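You operate a simulated robot arm through the tools that you are given. There is no shell and no other tool. Be economical: measure what you need, move in short steps, check, and stop when the job is done.

The job below is to be done with a simulated two-armed robot. You get a single attempt, and the scene is never put back.

TASK
Take the blue fuse from the top of the grey-legged table and leave it on the cream top of the brown dash. Then fetch the red fuse from the top of the grey-legged table and set it on top of the silver pulley. Then put the yellow regulator on top of the purple fuses box. Keep to this order.

The check looks at the end state, three seconds after you hand in, the way a careful person would. Anything else that was tipped, shoved, dropped, spilled or broken makes it a failure.

THE ROBOT
Two 7-joint arms with two-finger parallel grippers on one trunk, on a base that drives. Base frame: it is fixed to the floor where the robot stands at the start and does not move with it; the origin is under the middle of the robot, x ahead of it, y to its left, z up. Lengths are in m, angles in degrees, forces in N, time in s.
The left shoulder is at the start at [-0.082, 0.119, 0.851], the right one opposite. With the tool pointing down near the work surface each hand reaches from about 0.18 to 0.6 m from the robot's upright axis, wherever it stands, measured 20 degrees to its own side. Places, roughly: cream top of the brown dash (50x16 cm) [-3.18, -1.76, 1.04]; purple fuses box [-1.75, 4, 1]; silver pulley (7x7x4 cm) [-2.6, -4.5, 1.1]; yellow regulator [-4, 4, 1]. Payload 3.43 kg a hand.
Tool frame (each hand has its own): the origin (TCP) lies between the finger pads and is the grasp point; the fingertips stand 0.03 m ahead of it; z points along the fingers, y is the line along which they close. Largest opening 0.094 m; finger width 0.028, thickness 0.01; the body of the gripper, 0.05 by 0.096 m, starts 0.055 m behind the TCP.
Orientation is told as [roll, pitch, yaw] about the base's x, y, z axes, in that order, counted from this pose: with the fingers straight down and closing along the base's y, the tool's x points along the base's -x, its y along +y and its z along -z.

THE INTERFACE
- The arms move only by the tool drive_tool. It takes "left_plan", "right_plan" or both (then of equal length, played together; a hand with none holds still); each is one flat list of numbers, 6 for each row, row after row: the shift along the base's x, y, z in units of 30 mm (1.0 is 30 mm), then the turn, a rotation vector about the base's x, y, z in units of 8 degrees (1.0 is 8 degrees). In form: [x, y, z, rx, ry, rz, x, y, z, rx, ry, rz, ...]. A call has 1 to 10 rows; each row shifts and turns the commanded pose from where the row before left it. "left_hand" and "right_hand" are, for a hand that has rows, the gripper command, from -1 (shut) to 1 (fully open), values between in proportion, set as the call begins (left out, the last holds). A call with a number of a shift or a turn outside -1 to 1 is refused whole. Rows are played at 5 a second. More than 0.05 m and 8.6 degrees between two rows, or a gripper value outside its range, and nothing of the call is played. A pose out of reach is approached as far as the arm can. The call stops where the force on the tool passes 40 N (or 10 N more than at its start, if that is more) or the arm is blocked; 0.2 s more then pass. The fingers move at their own pace (about 0.153 m/s each) and stop on an object; they squeeze with about 25 N. The grip force told is the motor's: it shows also when the fingers shut on nothing. Time passes only in rows, and 0.2 s behind the last, so rows that do not move let the fingers close. The reply holds the time, the measured pose of the TCP, the force on the tool along the base axes, the opening and the grip force, in the units named above and with some noise, with the torque about the TCP (base axes, N m) and any sound that the robot's microphone picked up.
- Cameras (640 x 400 px; columns grow to the right, rows downward): "scene" is now at [0.0054, -0.0342, 1.5506]; the picture's right is [-0.47, -0.88, 0.00], its down [-0.72, 0.38, -0.58] and it looks along [0.52, -0.27, -0.81] (base axes); focal length 260 px, centre (320, 200). "left" rides on the left gripper at [0.076, -0.014, -0.103] in its tool frame; the picture's right is [0.18, 0.98, 0.00], its down [-0.75, 0.14, -0.64] and it looks along [-0.63, 0.12, 0.77] (tool axes); focal length 243 px, centre (320, 200). "right" rides on the right gripper at [0.076, 0.014, -0.102] in its tool frame; the picture's right is [-0.18, 0.98, 0.00], its down [-0.75, -0.14, -0.64] and it looks along [-0.63, -0.12, 0.77] (tool axes); focal length 243 px, centre (320, 200). There is no depth. A picture from a camera that has moved, and an enlarged one, comes with that camera's place and axes in the base frame and with its lens. The place of the scene camera against the robot may be out by one fixed shift of up to 0.018 m in any direction.
- grab_frame(camera): a new picture of that camera. It takes no simulated time.
- lift_body(by): slides the trunk up (or, below 0, down) by that many m; the arms and the scene camera ride with it, the base frame stays. It gives what a move gives, with no picture.
- roll_base(legs): drives the robot by 1 to 6 legs, each [ahead, left, turn to the left] in m, m and degrees, along the robot's own axes; the way and the turn of a leg run together, so that a leg with both is an arc; at most 1.5 m and 180 degrees a leg. The arms and the cameras ride along, it lands a little off, and it stops where it bumps. It gives what a move gives.
- turn_head(pan, tilt): turns the head with the scene camera to pan (to the left, within 143 degrees either way) and tilt (down, from -29 to 69), counted from straight ahead of the robot. It gives what a move gives.
- close_up(camera, box): a new picture of the part [left, top, right, bottom] of that camera's present view, enlarged. It takes no simulated time.
- sign_off(): hands the job in; it is judged then, once.

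Work in short steps. Places have to be worked out from the pictures, the camera data and where the tool is seen: move nearer, look again, correct. Check each grasp and each placing, and mend what went wrong. You have 165 turns and 130 pictures in all, those below and enlarged ones among them. Open the grippers and draw the arms clear of the work before you hand the job in, unless the task says otherwise; then end with one line.

The tools are called after "Request:" as name(argument=value, ...) on one line, values as JSON. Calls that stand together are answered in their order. drive_tool: Moves the arms, as the interface text tells. Its arguments: {"type":"object","properties":{"left_plan":{"type":"array","items":{"type":"number"}},"left_hand":{"type":"number"},"right_plan":{"type":"array","items":{"type":"number"}},"right_hand":{"type":"number"}},"required":[]} The other tools are called the same way: lift_body (by) slides the trunk up or down; roll_base (legs) drives the base; turn_head (pan, tilt) turns the head that bears the scene camera; grab_frame (camera) takes a picture; close_up (camera, box) takes an enlarged picture of a part of a camera's view; sign_off () hands the job in.

At the start:

```text
time_s: 0.0
left_tcp_pos: [0.293, -0.048, 1.0337]
left_orientation: [0.0, 0.0, 0.0]
left_contact_force: [0.3, 0.4, 0.1]
left_moment: [0.0, 0.02, 0.0]
left_opening: 0.094
left_gripper_force: 0.0
right_tcp_pos: [0.2873, -0.3204, 1.0637]
right_orientation: [-0.1, 0.1, 0.0]
right_contact_force: [0.6, 0.1, -0.3]
right_moment: [0.01, -0.01, -0.02]
right_opening: 0.0941
right_gripper_force: 0.2
trunk travel left (down, up): [-0.275, 0.06]
robot x, y, heading: [0.0023, -0.0032, 0.3]
head pan, tilt: [-27.9, 54.2]
```

scene: 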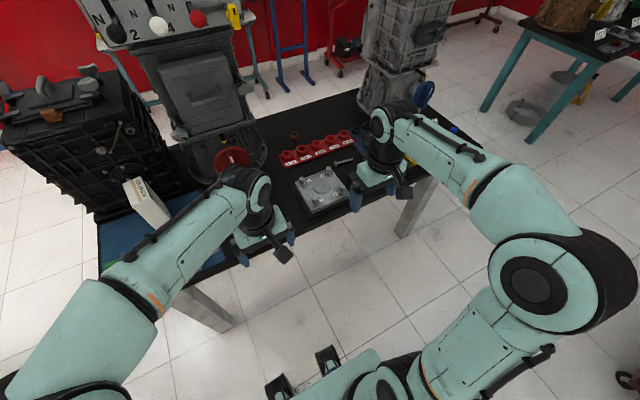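
right: 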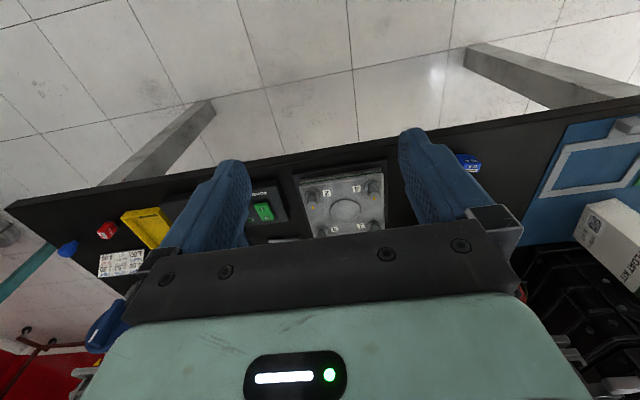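
left: 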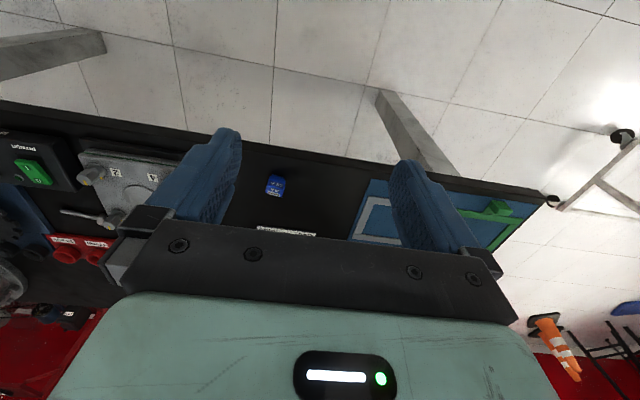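

I start by taking enlarged views of the fuses on the table.

Request:
close_up(camera="left", box=[200, 130, 400, 255])

Request:
close_up(camera="right", box=[20, 170, 220, 295])

Request:
close_up(camera="scene", box=[200, 60, 520, 260])

```text
3.20 times, centred on (300, 192) of left
camera zoom: at [0.217, -0.0631, 1.137], right [-0.18, 0.98, 0.0], down [0.75, 0.14, 0.64], along [0.63, 0.12, -0.77], focal length 776 px, centre (384, 224)
```

zoom: 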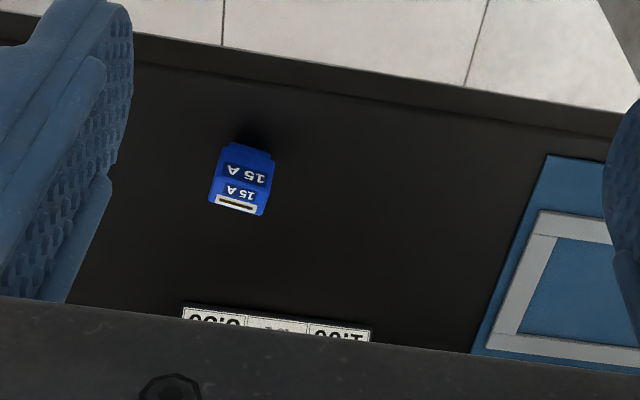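

```text
3.20 times, centred on (120, 232) of right
camera zoom: at [0.2103, -0.3049, 1.1676], right [0.18, 0.98, 0.0], down [0.75, -0.14, 0.64], along [0.63, -0.12, -0.77], focal length 776 px, centre (960, 96)
```

zoom: 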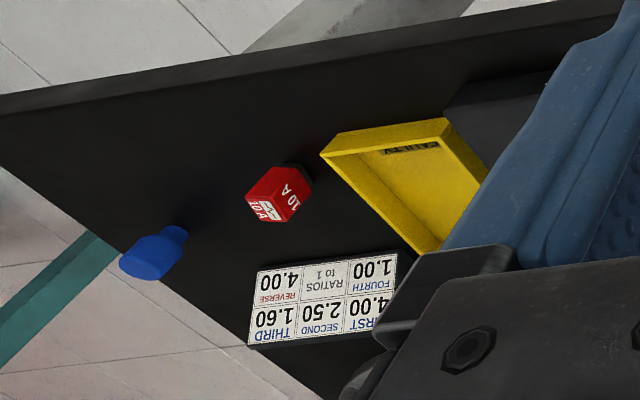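

```text
2.00 times, centred on (360, 160) of scene
camera zoom: at [0.0054, -0.0342, 1.5506], right [-0.47, -0.88, 0.0], down [-0.72, 0.38, -0.58], along [0.52, -0.27, -0.81], focal length 520 px, centre (240, 280)
```

zoom: 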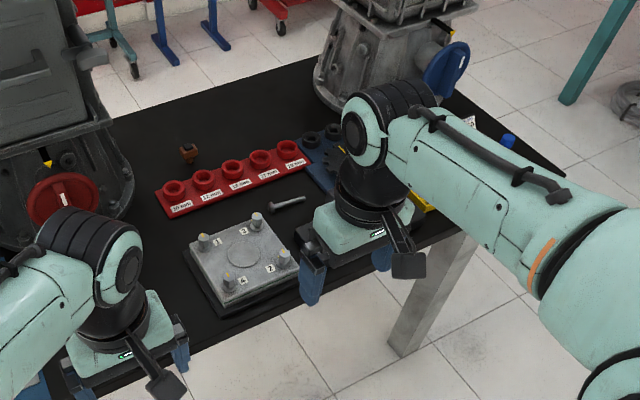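

The two wrist views put the blue fuse near (0.48, -0.09, 0.79). I bring the left hand over that place, still about 0.12 m above it, and look again.

Request:
drive_tool(left_plan=[0.9, -0.2, -0.5, 0, 0, 0, 0.9, -0.2, -0.5, 0, 0, 0, 0.9, -0.2, -0.5, 0, 0, 0, 0.9, -0.2, -0.5, 0, 0, 0, 0.9, -0.2, -0.5, 0, 0, 0, 0.9, -0.2, -0.5, 0, 0, 0, 0.8, -0.2, -0.5, 0, 0, 0], left_hand=1)

Request:
grab_frame(camera="left")

```text
time_s: 1.6
left_tcp_pos: [0.4807, -0.0902, 0.9308]
left_orientation: [0.0, 0.1, -0.1]
left_contact_force: [-0.3, -0.1, 0.5]
left_moment: [0.0, -0.02, -0.05]
left_opening: 0.0939
left_gripper_force: 0.1
right_tcp_pos: [0.2866, -0.32, 1.0641]
right_orientation: [0.0, 0.0, 0.0]
right_contact_force: [0.2, 0.1, 0.0]
right_moment: [-0.01, 0.02, 0.01]
right_opening: 0.0941
right_gripper_force: 0.0
trunk travel left (down, up): [-0.275, 0.06]
robot x, y, heading: [0.0007, -0.0035, -0.0]
head pan, tilt: [-27.9, 54.2]
```

```text
123 pictures are left
camera left: at [0.4039, -0.1042, 1.0332], right [-0.18, 0.98, 0.0], down [0.75, 0.14, 0.64], along [0.63, 0.12, -0.77], focal length 243 px, centre (320, 200)
```

left: 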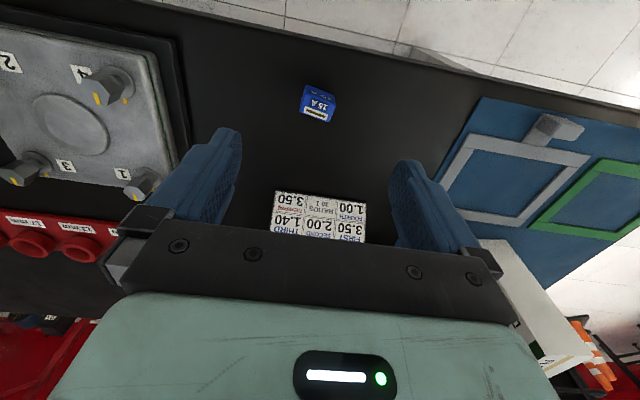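

The fuse is at about (0.483, -0.091), centre height about 0.79. I enlarge it to judge its shape and turn.

Request:
close_up(camera="left", box=[270, 60, 370, 122])

```text
6.40 times, centred on (320, 91) of left
camera zoom: at [0.4039, -0.1042, 1.0332], right [-0.18, 0.98, 0.0], down [0.75, 0.14, 0.64], along [0.63, 0.12, -0.77], focal length 1553 px, centre (320, 898)
```

zoom: 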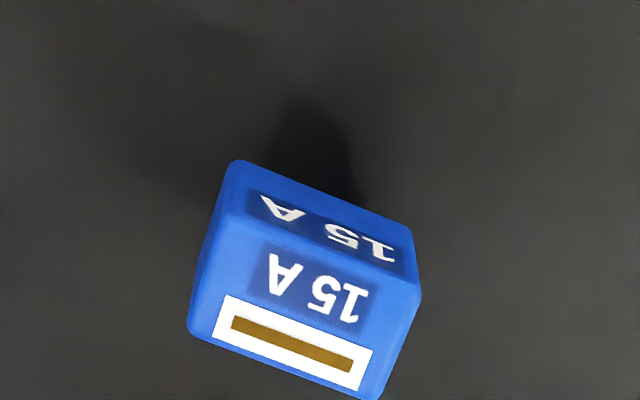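

The fuse is about 32 × 19 mm, turned about -10°. I turn the hand by that, go down to about z 0.83 and look before the final approach.

Request:
drive_tool(left_plan=[0, 0, -0.6, 0, 0, -0.65, 0.03, 0, -0.7, 0, 0, -0.65, 0, 0, -0.7, 0, 0, 0, 0, 0, -0.7, 0, 0, 0, 0, 0, -0.63, 0, 0, 0])

Request:
grab_frame(camera="left")

```text
time_s: 2.8
left_tcp_pos: [0.4803, -0.0878, 0.8304]
left_orientation: [0.0, 0.0, -10.4]
left_contact_force: [-0.8, -0.1, -0.2]
left_moment: [0.03, 0.02, 0.01]
left_opening: 0.0938
left_gripper_force: 0.0
right_tcp_pos: [0.2868, -0.3205, 1.064]
right_orientation: [0.0, 0.0, 0.0]
right_contact_force: [0.3, 0.5, -0.1]
right_moment: [0.01, 0.01, -0.01]
right_opening: 0.0939
right_gripper_force: 0.0
trunk travel left (down, up): [-0.275, 0.06]
robot x, y, heading: [-0.0009, -0.0019, -0.1]
head pan, tilt: [-27.9, 54.2]
```

```text
121 pictures are left
camera left: at [0.4028, -0.0887, 0.9331], right [0.0, 1.0, 0.0], down [0.77, 0.0, 0.64], along [0.64, 0.0, -0.77], focal length 243 px, centre (320, 200)
```

left: 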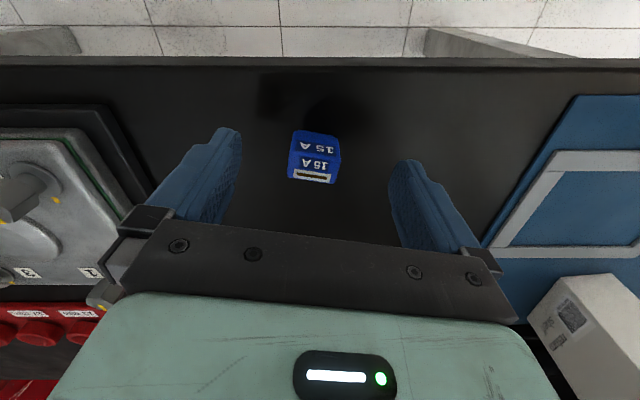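

The fuse lies between the fingers, about 3 mm off centre. I correct that, go down 16 mm and close.

Request:
drive_tool(left_plan=[0.1, -0.12, -0.25, 0, 0, 0, 0, 0, -0.3, 0, 0, 0])

Request:
close_up(camera="left", box=[200, 90, 440, 240])

```text
time_s: 3.4
left_tcp_pos: [0.4845, -0.0935, 0.8135]
left_orientation: [0.0, 0.0, -10.3]
left_contact_force: [0.6, -0.6, -0.2]
left_moment: [0.03, -0.02, -0.03]
left_opening: 0.0941
left_gripper_force: 0.1
right_tcp_pos: [0.2869, -0.3195, 1.0649]
right_orientation: [0.0, -0.1, 0.0]
right_contact_force: [-1.0, 0.3, 0.6]
right_moment: [0.02, -0.01, 0.01]
right_opening: 0.0939
right_gripper_force: 0.0
trunk travel left (down, up): [-0.275, 0.06]
robot x, y, heading: [0.0015, 0.0009, -0.0]
head pan, tilt: [-27.9, 54.2]
```

```text
2.67 times, centred on (320, 165) of left
camera zoom: at [0.4061, -0.0932, 0.9156], right [0.0, 1.0, 0.0], down [0.77, 0.0, 0.64], along [0.64, 0.0, -0.77], focal length 647 px, centre (320, 293)
```

zoom: 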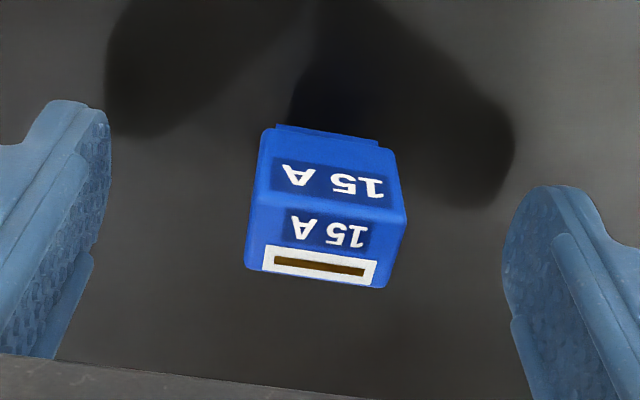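

The fuse is centred and the fingers overlap it by some 2 cm, so I close the left hand.

Request:
drive_tool(left_plan=[0, 0, 0, 0, 0, 0, 0, 0, 0, 0, 0, 0, 0, 0, 0, 0, 0, 0, 0, 0, 0, 0, 0, 0], left_hand=-1)

Request:
drive_tool(left_plan=[0, 0, 0.5, 0, 0, 0, 0, 0, 1, 0, 0, 0, 0, 0, 1, 0, 0, 0, 0, 0, 1, 0, 0, 0])

Request:
grab_frame(camera="left")

```text
time_s: 4.4
left_tcp_pos: [0.4836, -0.0928, 0.8134]
left_orientation: [0.1, 0.0, -10.4]
left_contact_force: [0.8, 0.0, -0.2]
left_moment: [0.02, -0.02, -0.02]
left_opening: 0.0324
left_gripper_force: 25.2
right_tcp_pos: [0.2867, -0.32, 1.064]
right_orientation: [0.1, 0.0, 0.0]
right_contact_force: [-0.3, 0.3, 0.1]
right_moment: [0.01, -0.03, -0.03]
right_opening: 0.094
right_gripper_force: 0.0
trunk travel left (down, up): [-0.275, 0.06]
robot x, y, heading: [0.0005, 0.0014, 0.0]
head pan, tilt: [-27.9, 54.2]
```

```text
time_s: 5.4
left_tcp_pos: [0.4845, -0.094, 0.9194]
left_orientation: [0.1, 0.0, -10.4]
left_contact_force: [-0.1, 0.0, 0.1]
left_moment: [-0.03, -0.03, 0.03]
left_opening: 0.0324
left_gripper_force: 25.6
right_tcp_pos: [0.2866, -0.3195, 1.0651]
right_orientation: [0.1, 0.0, 0.0]
right_contact_force: [0.5, -1.3, 0.3]
right_moment: [0.01, 0.01, -0.01]
right_opening: 0.094
right_gripper_force: 0.0
trunk travel left (down, up): [-0.275, 0.06]
robot x, y, heading: [0.0015, -0.0025, -0.2]
head pan, tilt: [-27.9, 54.2]
```

```text
119 pictures are left
camera left: at [0.407, -0.0953, 1.0216], right [0.0, 1.0, 0.0], down [0.77, 0.0, 0.64], along [0.64, 0.0, -0.77], focal length 243 px, centre (320, 200)
```

left: 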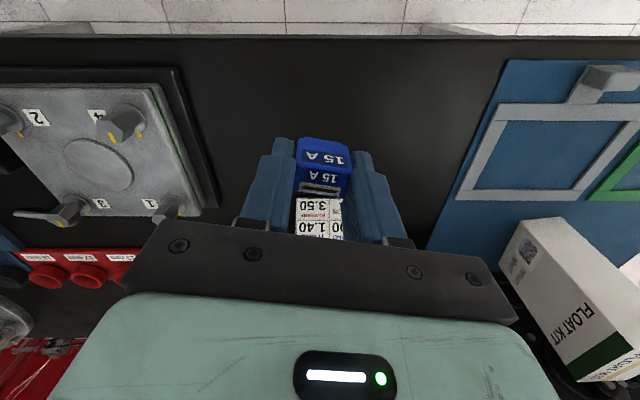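

The blue fuse is held (opening 32 mm, grip 25 N). I draw the left hand back and up, and lift it clear of the table before driving.

Request:
drive_tool(left_plan=[-0.3, 0.3, 1, 0, 0, 0, -0.8, 0.4, 1, 0, 0, 0, -0.8, 0.4, 1, 0, 0, 0, -0.8, 0.4, 1, 0, 0, 0, -0.8, 0.4, 1, 0, 0, 0, -0.8, 0.4, 1, 0, 0, 0, -0.8, 0.4, 0, 0, 0, 0.65, -0.8, 0.4, 0, 0, 0, 0.65])

Request:
turn_head(pan=130, tilt=25)

Request:
grab_frame(camera="scene")

Request:
turn_head(pan=-130, tilt=25)

Request:
grab_frame(camera="scene")

```text
time_s: 7.2
left_tcp_pos: [0.3072, -0.0013, 1.0976]
left_orientation: [0.0, 0.1, 0.1]
left_contact_force: [0.2, -0.2, -0.3]
left_moment: [0.0, -0.03, 0.01]
left_opening: 0.0323
left_gripper_force: 24.9
right_tcp_pos: [0.2862, -0.3201, 1.0653]
right_orientation: [-0.1, 0.0, 0.0]
right_contact_force: [0.5, 0.2, -0.6]
right_moment: [0.0, -0.02, 0.01]
right_opening: 0.0938
right_gripper_force: 0.1
trunk travel left (down, up): [-0.275, 0.06]
robot x, y, heading: [-0.0005, -0.0004, 0.1]
head pan, tilt: [-27.9, 54.2]
```

```text
time_s: 9.6
left_tcp_pos: [0.308, -0.0007, 1.098]
left_orientation: [0.0, 0.0, 0.0]
left_contact_force: [0.5, 0.2, 0.8]
left_moment: [0.02, 0.04, 0.03]
left_opening: 0.0325
left_gripper_force: 25.4
right_tcp_pos: [0.286, -0.3194, 1.0643]
right_orientation: [0.0, 0.0, -0.1]
right_contact_force: [0.6, -0.4, -0.2]
right_moment: [-0.02, -0.01, 0.02]
right_opening: 0.0939
right_gripper_force: 0.0
trunk travel left (down, up): [-0.275, 0.06]
robot x, y, heading: [0.0003, -0.0007, -0.2]
head pan, tilt: [130.0, 25.0]
```

```text
118 pictures are left
camera scene: at [-0.1182, 0.0705, 1.5936], right [0.77, 0.64, 0.0], down [0.27, -0.32, -0.91], along [-0.58, 0.69, -0.42], focal length 260 px, centre (320, 200)
```

scene: 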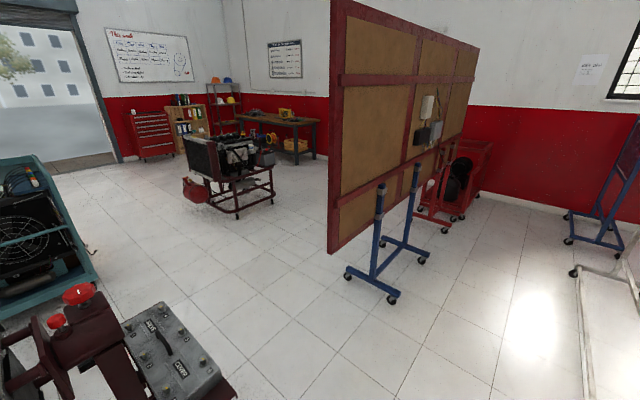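

```text
time_s: 13.3
left_tcp_pos: [0.307, -0.0002, 1.0969]
left_orientation: [0.0, 0.0, 0.1]
left_contact_force: [0.4, 0.8, 0.4]
left_moment: [0.0, 0.01, 0.0]
left_opening: 0.0325
left_gripper_force: 25.1
right_tcp_pos: [0.2873, -0.3192, 1.0641]
right_orientation: [0.1, -0.1, 0.0]
right_contact_force: [0.0, 0.1, 0.4]
right_moment: [-0.02, 0.01, 0.02]
right_opening: 0.0939
right_gripper_force: 0.1
trunk travel left (down, up): [-0.275, 0.06]
robot x, y, heading: [-0.0024, 0.0008, 0.1]
head pan, tilt: [-130.0, 25.0]
```

```text
117 pictures are left
camera scene: at [-0.1182, -0.0707, 1.5936], right [-0.77, 0.64, 0.0], down [0.27, 0.32, -0.91], along [-0.58, -0.69, -0.42], focal length 260 px, centre (320, 200)
```

scene: 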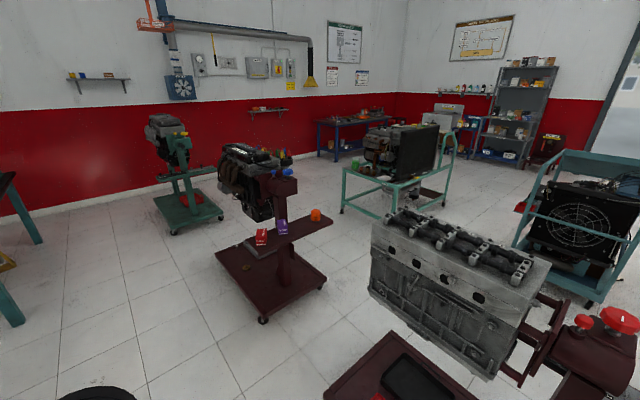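

An engine on a stand is right behind the robot, so I need a route around it. I enlarge the region of the dash and the pulley shelf.

Request:
close_up(camera="scene", box=[330, 80, 520, 200])

Request:
close_up(camera="scene", box=[200, 80, 330, 160])

Request:
turn_head(pan=-80, tilt=40)

Request:
grab_frame(camera="scene")

Request:
turn_head(pan=-143, tilt=55)

Request:
grab_frame(camera="scene")

Request:
turn_head(pan=143, tilt=55)

Request:
grab_frame(camera="scene")

```text
3.33 times, centred on (425, 140) of scene
camera zoom: at [-0.1182, -0.0707, 1.5936], right [-0.77, 0.64, 0.0], down [0.27, 0.32, -0.91], along [-0.58, -0.69, -0.42], focal length 866 px, centre (-30, 400)
```

zoom: 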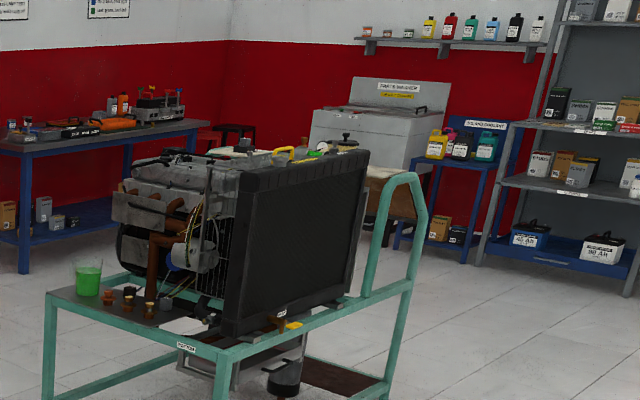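

```text
4.92 times, centred on (265, 120) of scene
camera zoom: at [-0.1182, -0.0707, 1.5936], right [-0.77, 0.64, 0.0], down [0.27, 0.32, -0.91], along [-0.58, -0.69, -0.42], focal length 1279 px, centre (591, 594)
```

zoom: 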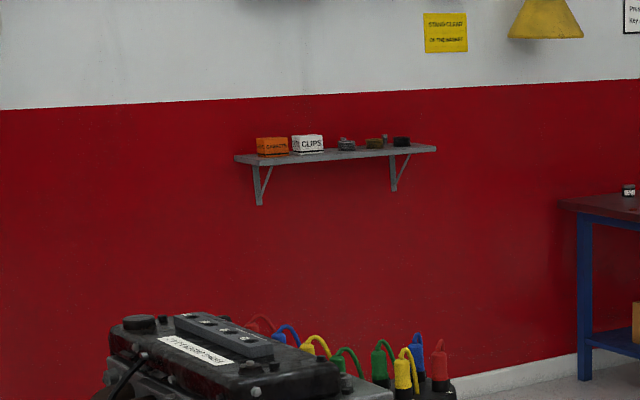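

```text
time_s: 14.4
left_tcp_pos: [0.3083, -0.001, 1.099]
left_orientation: [0.0, 0.1, 0.0]
left_contact_force: [0.5, -0.9, 0.2]
left_moment: [-0.01, 0.0, 0.02]
left_opening: 0.0322
left_gripper_force: 25.1
right_tcp_pos: [0.2865, -0.32, 1.0627]
right_orientation: [-0.1, 0.0, -0.1]
right_contact_force: [-0.5, 0.4, 0.7]
right_moment: [-0.01, 0.01, 0.05]
right_opening: 0.0939
right_gripper_force: 0.0
trunk travel left (down, up): [-0.275, 0.06]
robot x, y, heading: [-0.0004, -0.0003, 0.0]
head pan, tilt: [-80.0, 40.0]
```

```text
114 pictures are left
camera scene: at [-0.0444, -0.0838, 1.5703], right [-0.98, -0.17, 0.0], down [-0.11, 0.63, -0.77], along [0.13, -0.75, -0.64], focal length 260 px, centre (320, 200)
```

scene: 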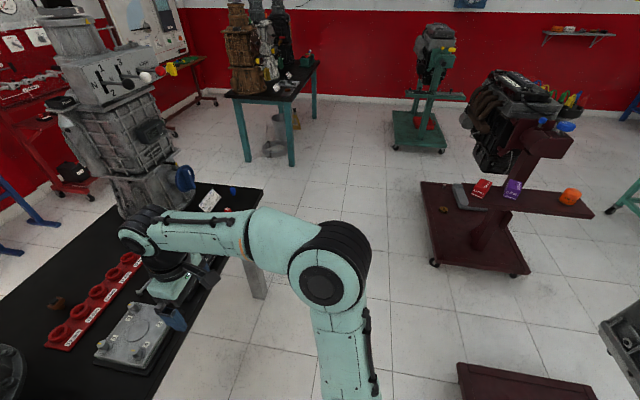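

```text
time_s: 15.8
left_tcp_pos: [0.3078, -0.002, 1.0982]
left_orientation: [0.0, -0.1, -0.1]
left_contact_force: [0.2, -0.8, -0.8]
left_moment: [0.0, -0.01, -0.01]
left_opening: 0.0325
left_gripper_force: 25.2
right_tcp_pos: [0.287, -0.3199, 1.0645]
right_orientation: [0.0, 0.0, 0.0]
right_contact_force: [-0.2, -0.2, 0.0]
right_moment: [-0.01, 0.01, 0.0]
right_opening: 0.0942
right_gripper_force: 0.1
trunk travel left (down, up): [-0.275, 0.06]
robot x, y, heading: [0.0022, 0.0027, -0.1]
head pan, tilt: [-143.0, 55.0]
```

```text
113 pictures are left
camera scene: at [-0.1165, -0.0436, 1.5496], right [-0.6, 0.8, 0.0], down [0.65, 0.49, -0.57], along [-0.46, -0.35, -0.82], focal length 260 px, centre (320, 200)
```

scene: 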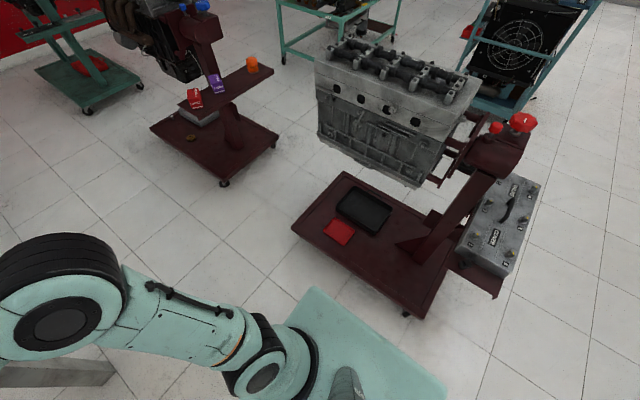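

```text
time_s: 19.7
left_tcp_pos: [0.3066, -0.001, 1.0978]
left_orientation: [0.0, 0.0, 0.0]
left_contact_force: [0.2, -0.4, 0.0]
left_moment: [0.02, -0.01, 0.0]
left_opening: 0.0321
left_gripper_force: 25.2
right_tcp_pos: [0.2858, -0.3203, 1.0646]
right_orientation: [0.0, -0.1, 0.1]
right_contact_force: [-0.3, -0.2, -0.7]
right_moment: [-0.03, -0.01, 0.03]
right_opening: 0.0941
right_gripper_force: 0.0
trunk travel left (down, up): [-0.275, 0.06]
robot x, y, heading: [-0.0016, -0.0017, 0.1]
head pan, tilt: [143.0, 55.0]
```

```text
112 pictures are left
camera scene: at [-0.1166, 0.0433, 1.5496], right [0.6, 0.8, 0.0], down [0.65, -0.49, -0.57], along [-0.46, 0.35, -0.82], focal length 260 px, centre (320, 200)
```

scene: 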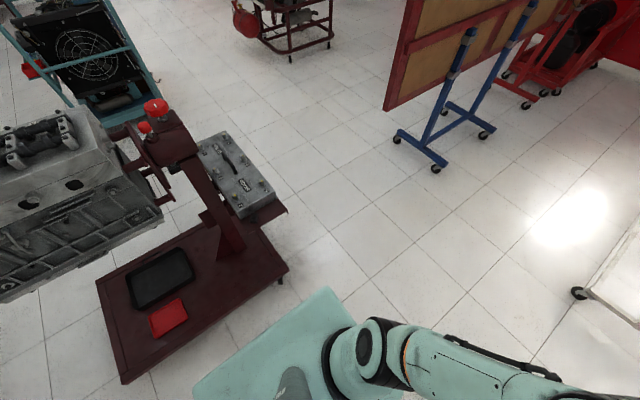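

Stand 1 fills roughly x -0.6..-1.2, y -0.65..0.35. I look left to measure the gap between it and the board, and to see the left elbow.

Request:
turn_head(pan=85, tilt=35)

Request:
grab_frame(camera="scene")

Request:
turn_head(pan=115, tilt=45)

Request:
grab_frame(camera="scene")

```text
time_s: 21.0
left_tcp_pos: [0.3087, -0.0001, 1.0976]
left_orientation: [0.0, 0.0, -0.1]
left_contact_force: [-0.8, 0.9, -0.5]
left_moment: [-0.01, -0.01, 0.01]
left_opening: 0.0323
left_gripper_force: 24.3
right_tcp_pos: [0.2874, -0.3196, 1.0634]
right_orientation: [0.0, 0.0, 0.0]
right_contact_force: [0.9, -0.2, 0.2]
right_moment: [-0.03, -0.01, -0.03]
right_opening: 0.094
right_gripper_force: 0.1
trunk travel left (down, up): [-0.275, 0.06]
robot x, y, heading: [-0.0008, -0.0012, 0.0]
head pan, tilt: [85.0, 35.0]
```

```text
111 pictures are left
camera scene: at [-0.0514, 0.0876, 1.5778], right [1.0, -0.09, 0.0], down [-0.05, -0.57, -0.82], along [0.07, 0.82, -0.57], focal length 260 px, centre (320, 200)
```

scene: 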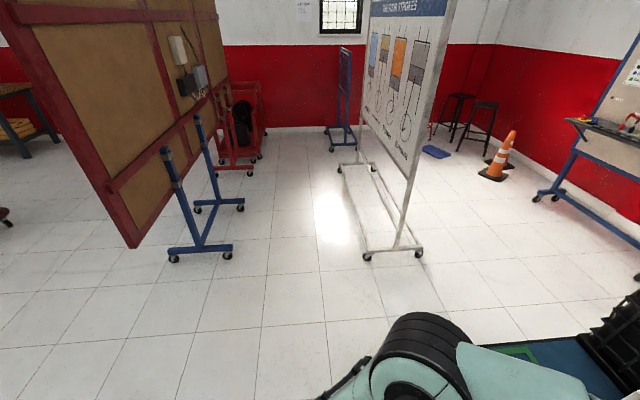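

```text
time_s: 21.9
left_tcp_pos: [0.3085, -0.0008, 1.0986]
left_orientation: [-0.1, 0.1, 0.1]
left_contact_force: [-0.4, -0.2, -0.2]
left_moment: [0.03, 0.01, 0.01]
left_opening: 0.0322
left_gripper_force: 25.0
right_tcp_pos: [0.287, -0.32, 1.0649]
right_orientation: [0.0, -0.1, 0.0]
right_contact_force: [-0.3, 0.5, 0.7]
right_moment: [0.04, 0.02, 0.01]
right_opening: 0.0938
right_gripper_force: 0.1
trunk travel left (down, up): [-0.275, 0.06]
robot x, y, heading: [-0.0013, -0.0022, 0.2]
head pan, tilt: [115.0, 45.0]
```

```text
110 pictures are left
camera scene: at [-0.0933, 0.0737, 1.563], right [0.91, 0.42, 0.0], down [0.3, -0.64, -0.71], along [-0.3, 0.64, -0.71], focal length 260 px, centre (320, 200)
```

scene: 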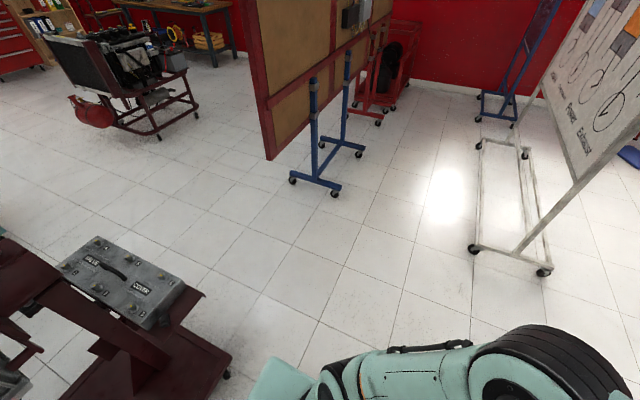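

I check how far the base itself reaches by looking straight down at both sides.

Request:
turn_head(pan=60, tilt=69)

Request:
grab_frame(camera="scene")

Request:
turn_head(pan=143, tilt=69)

Request:
grab_frame(camera="scene")

```text
time_s: 23.2
left_tcp_pos: [0.3076, 0.0004, 1.0974]
left_orientation: [0.0, 0.0, 0.0]
left_contact_force: [-0.5, -0.3, -0.1]
left_moment: [-0.01, 0.01, -0.01]
left_opening: 0.0324
left_gripper_force: 25.4
right_tcp_pos: [0.2869, -0.3194, 1.0648]
right_orientation: [0.0, 0.0, 0.0]
right_contact_force: [-0.4, -0.2, 0.1]
right_moment: [0.03, -0.03, 0.02]
right_opening: 0.094
right_gripper_force: 0.1
trunk travel left (down, up): [-0.275, 0.06]
robot x, y, heading: [0.0002, 0.0006, -0.1]
head pan, tilt: [60.0, 68.8]
```

```text
109 pictures are left
camera scene: at [-0.0311, 0.0484, 1.5342], right [0.87, -0.5, 0.0], down [-0.47, -0.81, -0.36], along [0.18, 0.31, -0.93], focal length 260 px, centre (320, 200)
```

scene: 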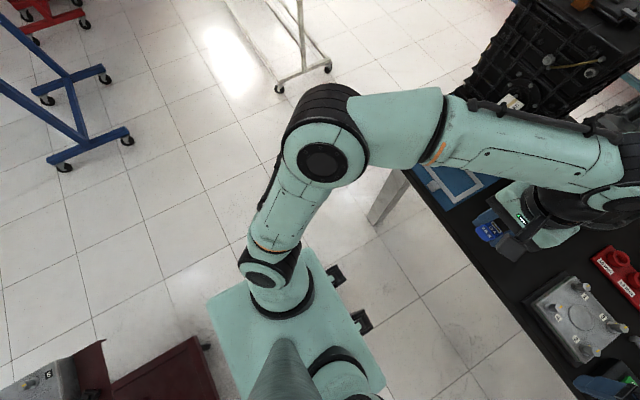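

```text
time_s: 24.7
left_tcp_pos: [0.3075, -0.0015, 1.0975]
left_orientation: [0.0, 0.0, 0.0]
left_contact_force: [0.1, -0.4, -1.1]
left_moment: [-0.02, -0.03, 0.02]
left_opening: 0.0324
left_gripper_force: 24.9
right_tcp_pos: [0.2875, -0.3176, 1.0638]
right_orientation: [0.0, 0.1, 0.0]
right_contact_force: [-0.6, -0.5, 1.2]
right_moment: [0.02, -0.03, 0.0]
right_opening: 0.0941
right_gripper_force: 0.1
trunk travel left (down, up): [-0.275, 0.06]
robot x, y, heading: [-0.0007, -0.001, -0.1]
head pan, tilt: [143.0, 68.8]
```

```text
108 pictures are left
camera scene: at [-0.1036, 0.0336, 1.5342], right [0.6, 0.8, 0.0], down [0.74, -0.56, -0.36], along [-0.29, 0.22, -0.93], focal length 260 px, centre (320, 200)
```

scene: 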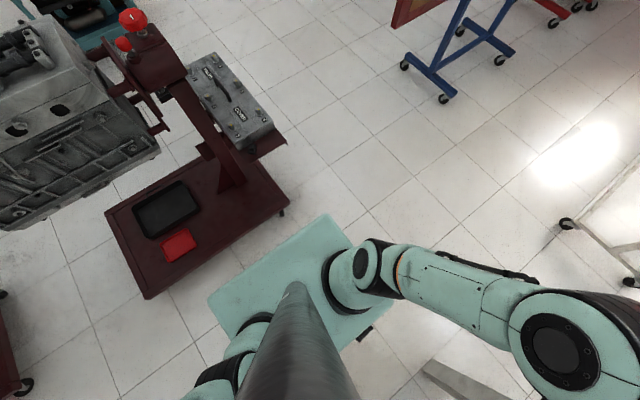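

The robot's body is compact: the plate reaches to x -0.3 and y ±0.21, and the elbows stick out most. The gap between the two engine stands behind me may be passable, so I raise the trunk, strafe right and look at it from there.

Request:
lift_body(by=0.06)

Request:
roll_base(legs=[[-0.06, 0, 0], [0, -1.0, 0]])

Request:
turn_head(pan=-143, tilt=40)

Request:
grab_frame(camera="scene")

Request:
turn_head(pan=143, tilt=45)

Request:
grab_frame(camera="scene")

```text
time_s: 25.7
left_tcp_pos: [0.3054, -0.0012, 1.1585]
left_orientation: [0.0, 0.0, 0.0]
left_contact_force: [-0.4, 0.0, -0.7]
left_moment: [0.01, 0.0, 0.01]
left_opening: 0.0325
left_gripper_force: 25.3
right_tcp_pos: [0.2863, -0.3204, 1.1234]
right_orientation: [0.0, 0.0, 0.0]
right_contact_force: [0.5, -0.4, 0.3]
right_moment: [-0.01, -0.02, -0.02]
right_opening: 0.0941
right_gripper_force: 0.2
trunk travel left (down, up): [-0.335, 0.0]
robot x, y, heading: [-0.0004, -0.0036, -0.1]
head pan, tilt: [143.0, 68.8]
```

```text
time_s: 35.2
left_tcp_pos: [0.2474, -0.9804, 1.1566]
left_orientation: [0.0, 0.0, 0.2]
left_contact_force: [-0.5, -0.3, -0.4]
left_moment: [0.05, 0.02, -0.04]
left_opening: 0.0328
left_gripper_force: 24.8
right_tcp_pos: [0.229, -1.3006, 1.1237]
right_orientation: [-0.1, 0.0, 0.1]
right_contact_force: [0.8, 0.7, 0.6]
right_moment: [0.01, 0.02, -0.02]
right_opening: 0.094
right_gripper_force: 0.1
trunk travel left (down, up): [-0.335, 0.0]
robot x, y, heading: [-0.0579, -0.9779, 0.3]
head pan, tilt: [143.0, 68.8]
```

```text
time_s: 39.2
left_tcp_pos: [0.2468, -0.9805, 1.1584]
left_orientation: [0.0, 0.1, 0.3]
left_contact_force: [-0.9, 0.7, -0.4]
left_moment: [0.03, -0.01, 0.04]
left_opening: 0.0324
left_gripper_force: 25.1
right_tcp_pos: [0.2281, -1.2997, 1.1243]
right_orientation: [0.0, 0.1, 0.1]
right_contact_force: [0.1, 0.0, 0.0]
right_moment: [0.04, 0.02, 0.02]
right_opening: 0.0937
right_gripper_force: 0.1
trunk travel left (down, up): [-0.335, 0.0]
robot x, y, heading: [-0.0561, -0.9764, -0.1]
head pan, tilt: [-143.0, 40.0]
```

```text
107 pictures are left
camera scene: at [-0.1869, -1.0317, 1.6335], right [-0.6, 0.8, 0.0], down [0.51, 0.39, -0.77], along [-0.61, -0.46, -0.64], focal length 260 px, centre (320, 200)
```

scene: 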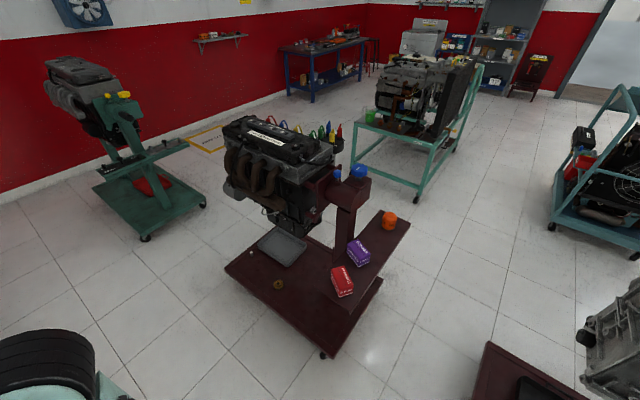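

```text
time_s: 43.1
left_tcp_pos: [0.2468, -0.9809, 1.1568]
left_orientation: [0.0, 0.0, 0.2]
left_contact_force: [0.5, 0.0, -0.1]
left_moment: [0.01, -0.02, -0.03]
left_opening: 0.0323
left_gripper_force: 25.3
right_tcp_pos: [0.2287, -1.2984, 1.1246]
right_orientation: [0.0, 0.0, 0.2]
right_contact_force: [-1.0, -0.4, 0.6]
right_moment: [0.01, 0.02, -0.01]
right_opening: 0.0938
right_gripper_force: 0.0
trunk travel left (down, up): [-0.335, 0.0]
robot x, y, heading: [-0.0563, -0.98, -0.0]
head pan, tilt: [143.0, 45.0]
```

```text
106 pictures are left
camera scene: at [-0.1842, -0.9315, 1.6262], right [0.6, 0.8, 0.0], down [0.57, -0.42, -0.71], along [-0.57, 0.42, -0.71], focal length 260 px, centre (320, 200)
```

scene: 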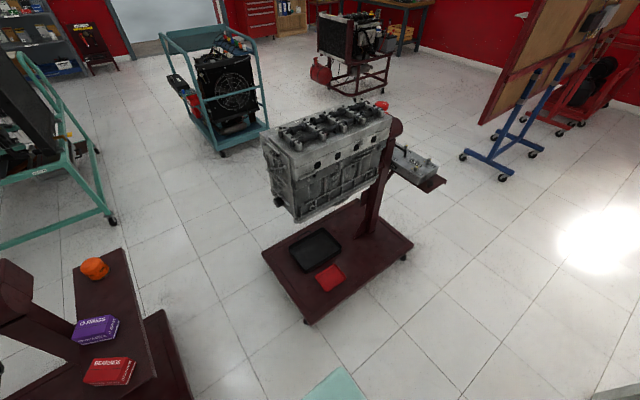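

Measured from here: the floor gap is y -1.36 to -0.64, and the shelf end with the orange cap is at about (-1.08, -1.27, 0.77), well below the hands. I turn to face -y at y ≈ -1.07, to strafe through with the hands above the shelf.

Request:
roll_base(legs=[[0, -0.09, 0], [0, 0, -90]])

Request:
turn_head(pan=-90, tilt=40)

Request:
grab_frame(camera="scene")

```text
time_s: 48.4
left_tcp_pos: [-0.0602, -1.3768, 1.1587]
left_orientation: [0.1, 0.0, -89.7]
left_contact_force: [-1.1, 0.2, -0.4]
left_moment: [0.02, 0.04, 0.03]
left_opening: 0.0325
left_gripper_force: 25.1
right_tcp_pos: [-0.377, -1.3589, 1.1232]
right_orientation: [0.0, 0.0, -89.8]
right_contact_force: [-0.5, -0.8, -0.2]
right_moment: [-0.03, 0.02, 0.0]
right_opening: 0.0941
right_gripper_force: 0.0
trunk travel left (down, up): [-0.335, 0.0]
robot x, y, heading: [-0.0582, -1.0679, -89.7]
head pan, tilt: [143.0, 45.0]
```

```text
time_s: 51.7
left_tcp_pos: [-0.0588, -1.3767, 1.1577]
left_orientation: [0.0, 0.0, -89.6]
left_contact_force: [0.7, -0.7, -0.5]
left_moment: [-0.01, 0.02, 0.01]
left_opening: 0.0326
left_gripper_force: 25.3
right_tcp_pos: [-0.3771, -1.3586, 1.1251]
right_orientation: [0.1, 0.1, -89.9]
right_contact_force: [0.3, 0.7, 0.0]
right_moment: [0.02, 0.04, 0.0]
right_opening: 0.0941
right_gripper_force: 0.1
trunk travel left (down, up): [-0.335, 0.0]
robot x, y, heading: [-0.0585, -1.0687, -89.8]
head pan, tilt: [-90.0, 40.0]
```

```text
105 pictures are left
camera scene: at [-0.1594, -1.0259, 1.6335], right [0.0, 1.0, 0.0], down [0.64, 0.0, -0.77], along [-0.77, 0.0, -0.64], focal length 260 px, centre (320, 200)
```

scene: 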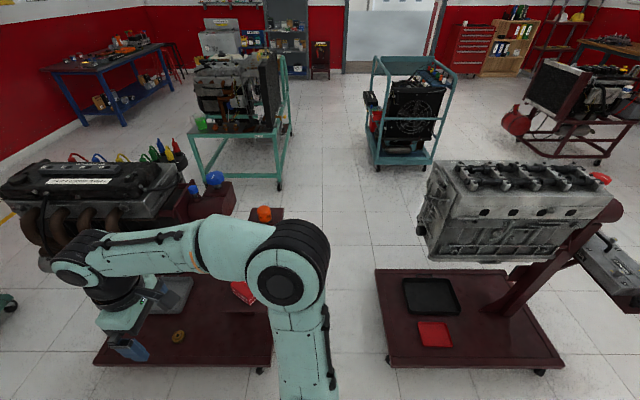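

The blue knob of the right stand is at about (-0.97, -1.42, 1.1), which is in the way of the hands. I raise both hands by about 0.16 m and draw them in 6 cm before passing.

Request:
drive_tool(left_plan=[0, 0.3, 0.8, 0, 0, 0, 0, 0.3, 0.8, 0, 0, 0, 0, 0.3, 0.8, 0, 0, 0, 0, 0.3, 0.8, 0, 0, 0, 0, 0.3, 0.8, 0, 0, 0, 0, 0.3, 0.8, 0, 0, 0], right_plan=[0.1, 0.35, 0.9, 0, 0, 0, 0.1, 0.35, 0.9, 0, 0, 0, 0.1, 0.35, 0.9, 0, 0, 0, 0.1, 0.35, 0.9, 0, 0, 0, 0.1, 0.35, 0.9, 0, 0, 0, 0.1, 0.35, 0.9, 0, 0, 0])

Request:
grab_frame(camera="scene")

```text
time_s: 53.1
left_tcp_pos: [-0.0573, -1.3225, 1.3021]
left_orientation: [0.0, 0.0, -89.7]
left_contact_force: [-0.5, 0.1, 0.8]
left_moment: [0.01, 0.01, -0.03]
left_opening: 0.0323
left_gripper_force: 24.8
right_tcp_pos: [-0.3605, -1.2949, 1.2861]
right_orientation: [0.0, 0.0, -89.9]
right_contact_force: [-0.9, -0.3, 1.3]
right_moment: [-0.01, 0.0, 0.0]
right_opening: 0.0939
right_gripper_force: 0.1
trunk travel left (down, up): [-0.335, 0.0]
robot x, y, heading: [-0.0607, -1.0705, -89.7]
head pan, tilt: [-90.0, 40.0]
```

```text
104 pictures are left
camera scene: at [-0.1594, -1.0254, 1.6335], right [0.0, 1.0, 0.0], down [0.64, 0.0, -0.77], along [-0.77, 0.0, -0.64], focal length 260 px, centre (320, 200)
```

scene: 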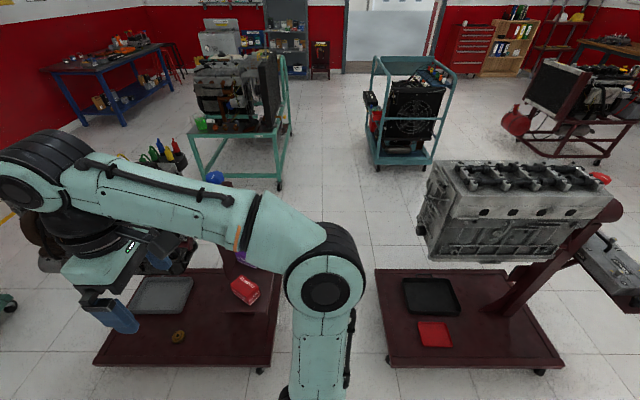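

Now the hands are above the knob. I strafe right (toward -x) through the gap.

Request:
roll_base(legs=[[0, -0.8, 0], [0, -0.8, 0]])

Request:
turn_head(pan=-60, tilt=35)

Request:
grab_frame(camera="scene")

```text
time_s: 57.5
left_tcp_pos: [-0.4954, -1.3221, 1.3019]
left_orientation: [0.2, 0.0, -89.2]
left_contact_force: [0.0, -0.3, -0.3]
left_moment: [0.01, -0.01, 0.01]
left_opening: 0.0324
left_gripper_force: 24.2
right_tcp_pos: [-0.7984, -1.2981, 1.2841]
right_orientation: [0.1, 0.0, -89.3]
right_contact_force: [-1.0, -0.7, 0.4]
right_moment: [0.03, -0.05, -0.02]
right_opening: 0.0941
right_gripper_force: 0.1
trunk travel left (down, up): [-0.335, 0.0]
robot x, y, heading: [-0.4917, -1.0681, -89.2]
head pan, tilt: [-90.0, 40.0]
stopped in leg 1: the robot was blocked; the commanded pose is now the measured one
```

```text
time_s: 58.4
left_tcp_pos: [-0.4921, -1.3216, 1.3005]
left_orientation: [0.0, 0.0, -89.1]
left_contact_force: [0.3, 0.4, 0.5]
left_moment: [0.0, 0.03, -0.03]
left_opening: 0.0323
left_gripper_force: 24.7
right_tcp_pos: [-0.795, -1.2987, 1.2848]
right_orientation: [0.1, -0.1, -89.4]
right_contact_force: [-0.1, -0.4, -0.8]
right_moment: [-0.02, 0.05, -0.02]
right_opening: 0.094
right_gripper_force: 0.0
trunk travel left (down, up): [-0.335, 0.0]
robot x, y, heading: [-0.4933, -1.0668, -89.1]
head pan, tilt: [-60.0, 35.0]
```

```text
103 pictures are left
camera scene: at [-0.587, -1.07, 1.641], right [-0.51, 0.86, 0.0], down [0.49, 0.29, -0.82], along [-0.7, -0.42, -0.57], focal length 260 px, centre (320, 200)
```

scene: 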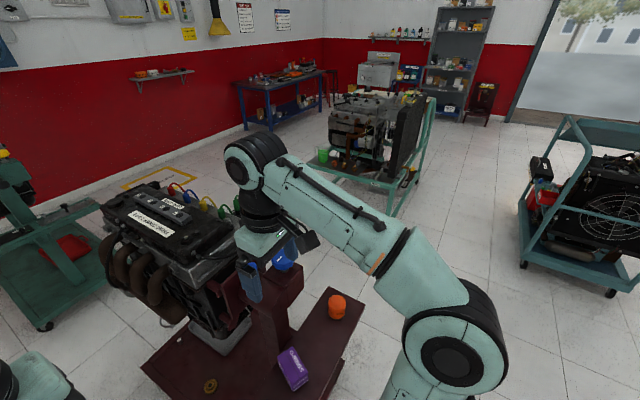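

The base was blocked at x -0.49, probably by the right stand's base plate; recalculated, the plate edges leave only y -1.28..-0.68. I back off 0.12 m and look down at my own base and the gap.

Request:
roll_base(legs=[[0, 0.12, 0]])

Request:
turn_head(pan=-90, tilt=69)

Request:
grab_frame(camera="scene")

Request:
turn_head(pan=0, tilt=69)

Request:
grab_frame(camera="scene")

```text
time_s: 60.1
left_tcp_pos: [-0.3704, -1.3204, 1.3012]
left_orientation: [0.0, -0.1, -89.3]
left_contact_force: [0.1, 0.4, 0.0]
left_moment: [0.0, 0.0, -0.01]
left_opening: 0.0322
left_gripper_force: 24.2
right_tcp_pos: [-0.6727, -1.2961, 1.2849]
right_orientation: [0.1, 0.0, -89.5]
right_contact_force: [-0.1, 0.5, -1.0]
right_moment: [0.01, 0.0, 0.04]
right_opening: 0.0941
right_gripper_force: 0.0
trunk travel left (down, up): [-0.335, 0.0]
robot x, y, heading: [-0.3721, -1.0682, -89.3]
head pan, tilt: [-60.0, 35.0]
```

```text
time_s: 61.1
left_tcp_pos: [-0.3702, -1.3202, 1.3011]
left_orientation: [0.1, 0.0, -89.3]
left_contact_force: [0.0, -0.2, -0.3]
left_moment: [0.0, -0.03, -0.04]
left_opening: 0.0325
left_gripper_force: 24.8
right_tcp_pos: [-0.6728, -1.2955, 1.2853]
right_orientation: [0.0, 0.0, -89.3]
right_contact_force: [-0.2, -0.1, -0.6]
right_moment: [0.02, -0.01, -0.01]
right_opening: 0.0941
right_gripper_force: 0.1
trunk travel left (down, up): [-0.335, 0.0]
robot x, y, heading: [-0.3721, -1.0671, -89.5]
head pan, tilt: [-90.0, 68.8]
```

```text
102 pictures are left
camera scene: at [-0.4451, -1.0243, 1.5974], right [-0.01, 1.0, 0.0], down [0.93, 0.01, -0.36], along [-0.36, 0.0, -0.93], focal length 260 px, centre (320, 200)
```

scene: 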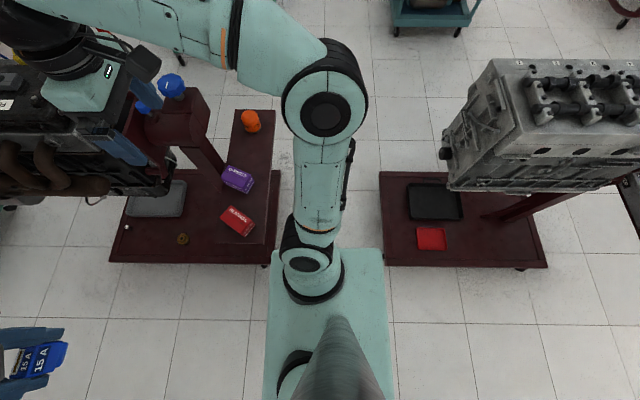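

```text
time_s: 62.8
left_tcp_pos: [-0.3697, -1.3198, 1.3005]
left_orientation: [0.0, 0.0, -89.4]
left_contact_force: [0.4, 0.1, -0.3]
left_moment: [-0.02, -0.04, -0.01]
left_opening: 0.0328
left_gripper_force: 25.4
right_tcp_pos: [-0.6725, -1.2954, 1.2845]
right_orientation: [-0.1, 0.0, -89.4]
right_contact_force: [0.8, -0.8, 0.0]
right_moment: [0.02, -0.02, 0.01]
right_opening: 0.0939
right_gripper_force: 0.0
trunk travel left (down, up): [-0.335, 0.0]
robot x, y, heading: [-0.3742, -1.0646, -89.0]
head pan, tilt: [0.0, 68.8]
```

```text
101 pictures are left
camera scene: at [-0.3884, -1.0794, 1.5974], right [-1.0, -0.01, 0.0], down [-0.01, 0.93, -0.36], along [0.0, -0.36, -0.93], focal length 260 px, centre (320, 200)
```

scene: 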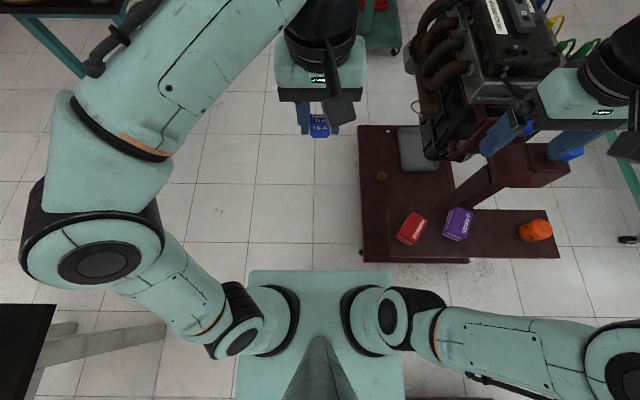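

The shelf's end (y ≈ -1.21, z 0.74) most likely met my trunk's front. I shift 7 cm north to y ≈ -1.0, square up, and pass in shorter legs.

Request:
roll_base(legs=[[-0.068, 0, -0.7], [0, -0.25, 0]])

```text
time_s: 66.2
left_tcp_pos: [-0.6268, -1.2518, 1.3019]
left_orientation: [0.0, 0.1, -90.1]
left_contact_force: [-0.7, 0.7, -0.7]
left_moment: [-0.02, 0.04, 0.0]
left_opening: 0.0324
left_gripper_force: 25.2
right_tcp_pos: [-0.9288, -1.2223, 1.2859]
right_orientation: [-0.1, -0.1, -90.3]
right_contact_force: [0.0, -0.4, 0.1]
right_moment: [0.04, -0.01, 0.03]
right_opening: 0.0942
right_gripper_force: 0.1
trunk travel left (down, up): [-0.335, 0.0]
robot x, y, heading: [-0.6249, -1.0014, -90.0]
head pan, tilt: [0.0, 68.8]
```

Past the earlier blocking point without contact. I go on strafing and then look toward the dash.

Request:
roll_base(legs=[[0, -0.3, 0], [0, -0.3, 0], [0, -0.45, 0]])

Request:
turn_head(pan=-70, tilt=30)

Request:
grab_frame(camera="scene")

```text
time_s: 76.3
left_tcp_pos: [-1.6781, -1.2463, 1.3015]
left_orientation: [0.1, 0.0, -90.6]
left_contact_force: [0.5, -0.4, 0.6]
left_moment: [0.01, 0.03, 0.0]
left_opening: 0.0326
left_gripper_force: 25.0
right_tcp_pos: [-1.9791, -1.2148, 1.2859]
right_orientation: [0.0, 0.0, -90.7]
right_contact_force: [0.7, -1.2, -0.3]
right_moment: [0.01, 0.01, 0.0]
right_opening: 0.0943
right_gripper_force: 0.0
trunk travel left (down, up): [-0.335, 0.0]
robot x, y, heading: [-1.6724, -0.9932, -90.7]
head pan, tilt: [0.0, 68.8]
```

```text
time_s: 77.7
left_tcp_pos: [-1.6777, -1.2452, 1.3014]
left_orientation: [0.0, 0.0, -90.7]
left_contact_force: [-0.2, 0.6, 0.7]
left_moment: [0.04, 0.04, -0.04]
left_opening: 0.0326
left_gripper_force: 24.9
right_tcp_pos: [-1.9802, -1.214, 1.2857]
right_orientation: [0.0, 0.1, -90.7]
right_contact_force: [0.1, 0.5, -0.8]
right_moment: [0.01, 0.01, 0.03]
right_opening: 0.094
right_gripper_force: 0.1
trunk travel left (down, up): [-0.335, 0.0]
robot x, y, heading: [-1.6751, -0.9933, -90.6]
head pan, tilt: [-70.0, 30.0]
```

```text
100 pictures are left
camera scene: at [-1.7745, -0.9789, 1.6488], right [-0.33, 0.94, 0.0], down [0.47, 0.17, -0.87], along [-0.82, -0.29, -0.5], focal length 260 px, centre (320, 200)
```

scene: 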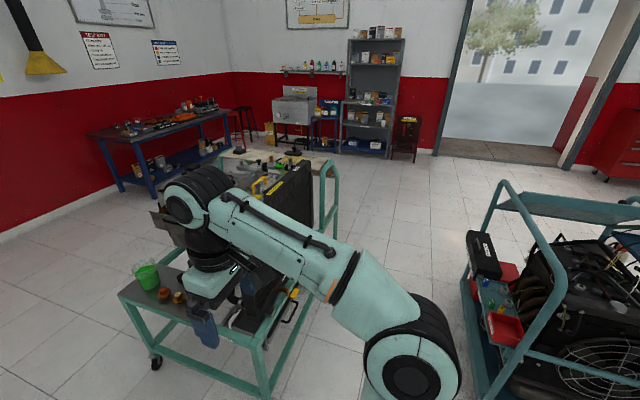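

Through. The cream top appears just behind the radiator, so I enlarge that part.

Request:
close_up(camera="scene", box=[130, 110, 370, 260])

```text
2.67 times, centred on (250, 185) of scene
camera zoom: at [-1.7745, -0.9789, 1.6488], right [-0.33, 0.94, 0.0], down [0.47, 0.17, -0.87], along [-0.82, -0.29, -0.5], focal length 693 px, centre (507, 240)
```

zoom: 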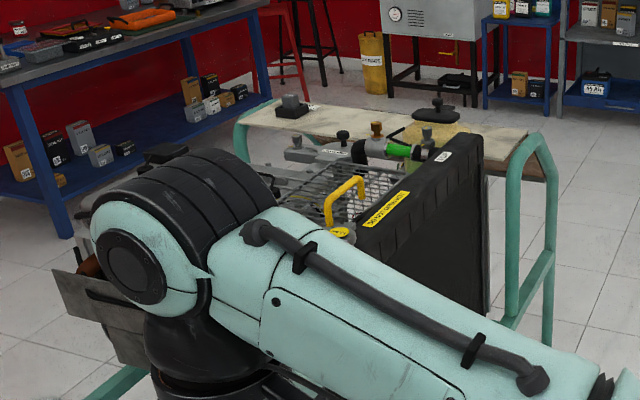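

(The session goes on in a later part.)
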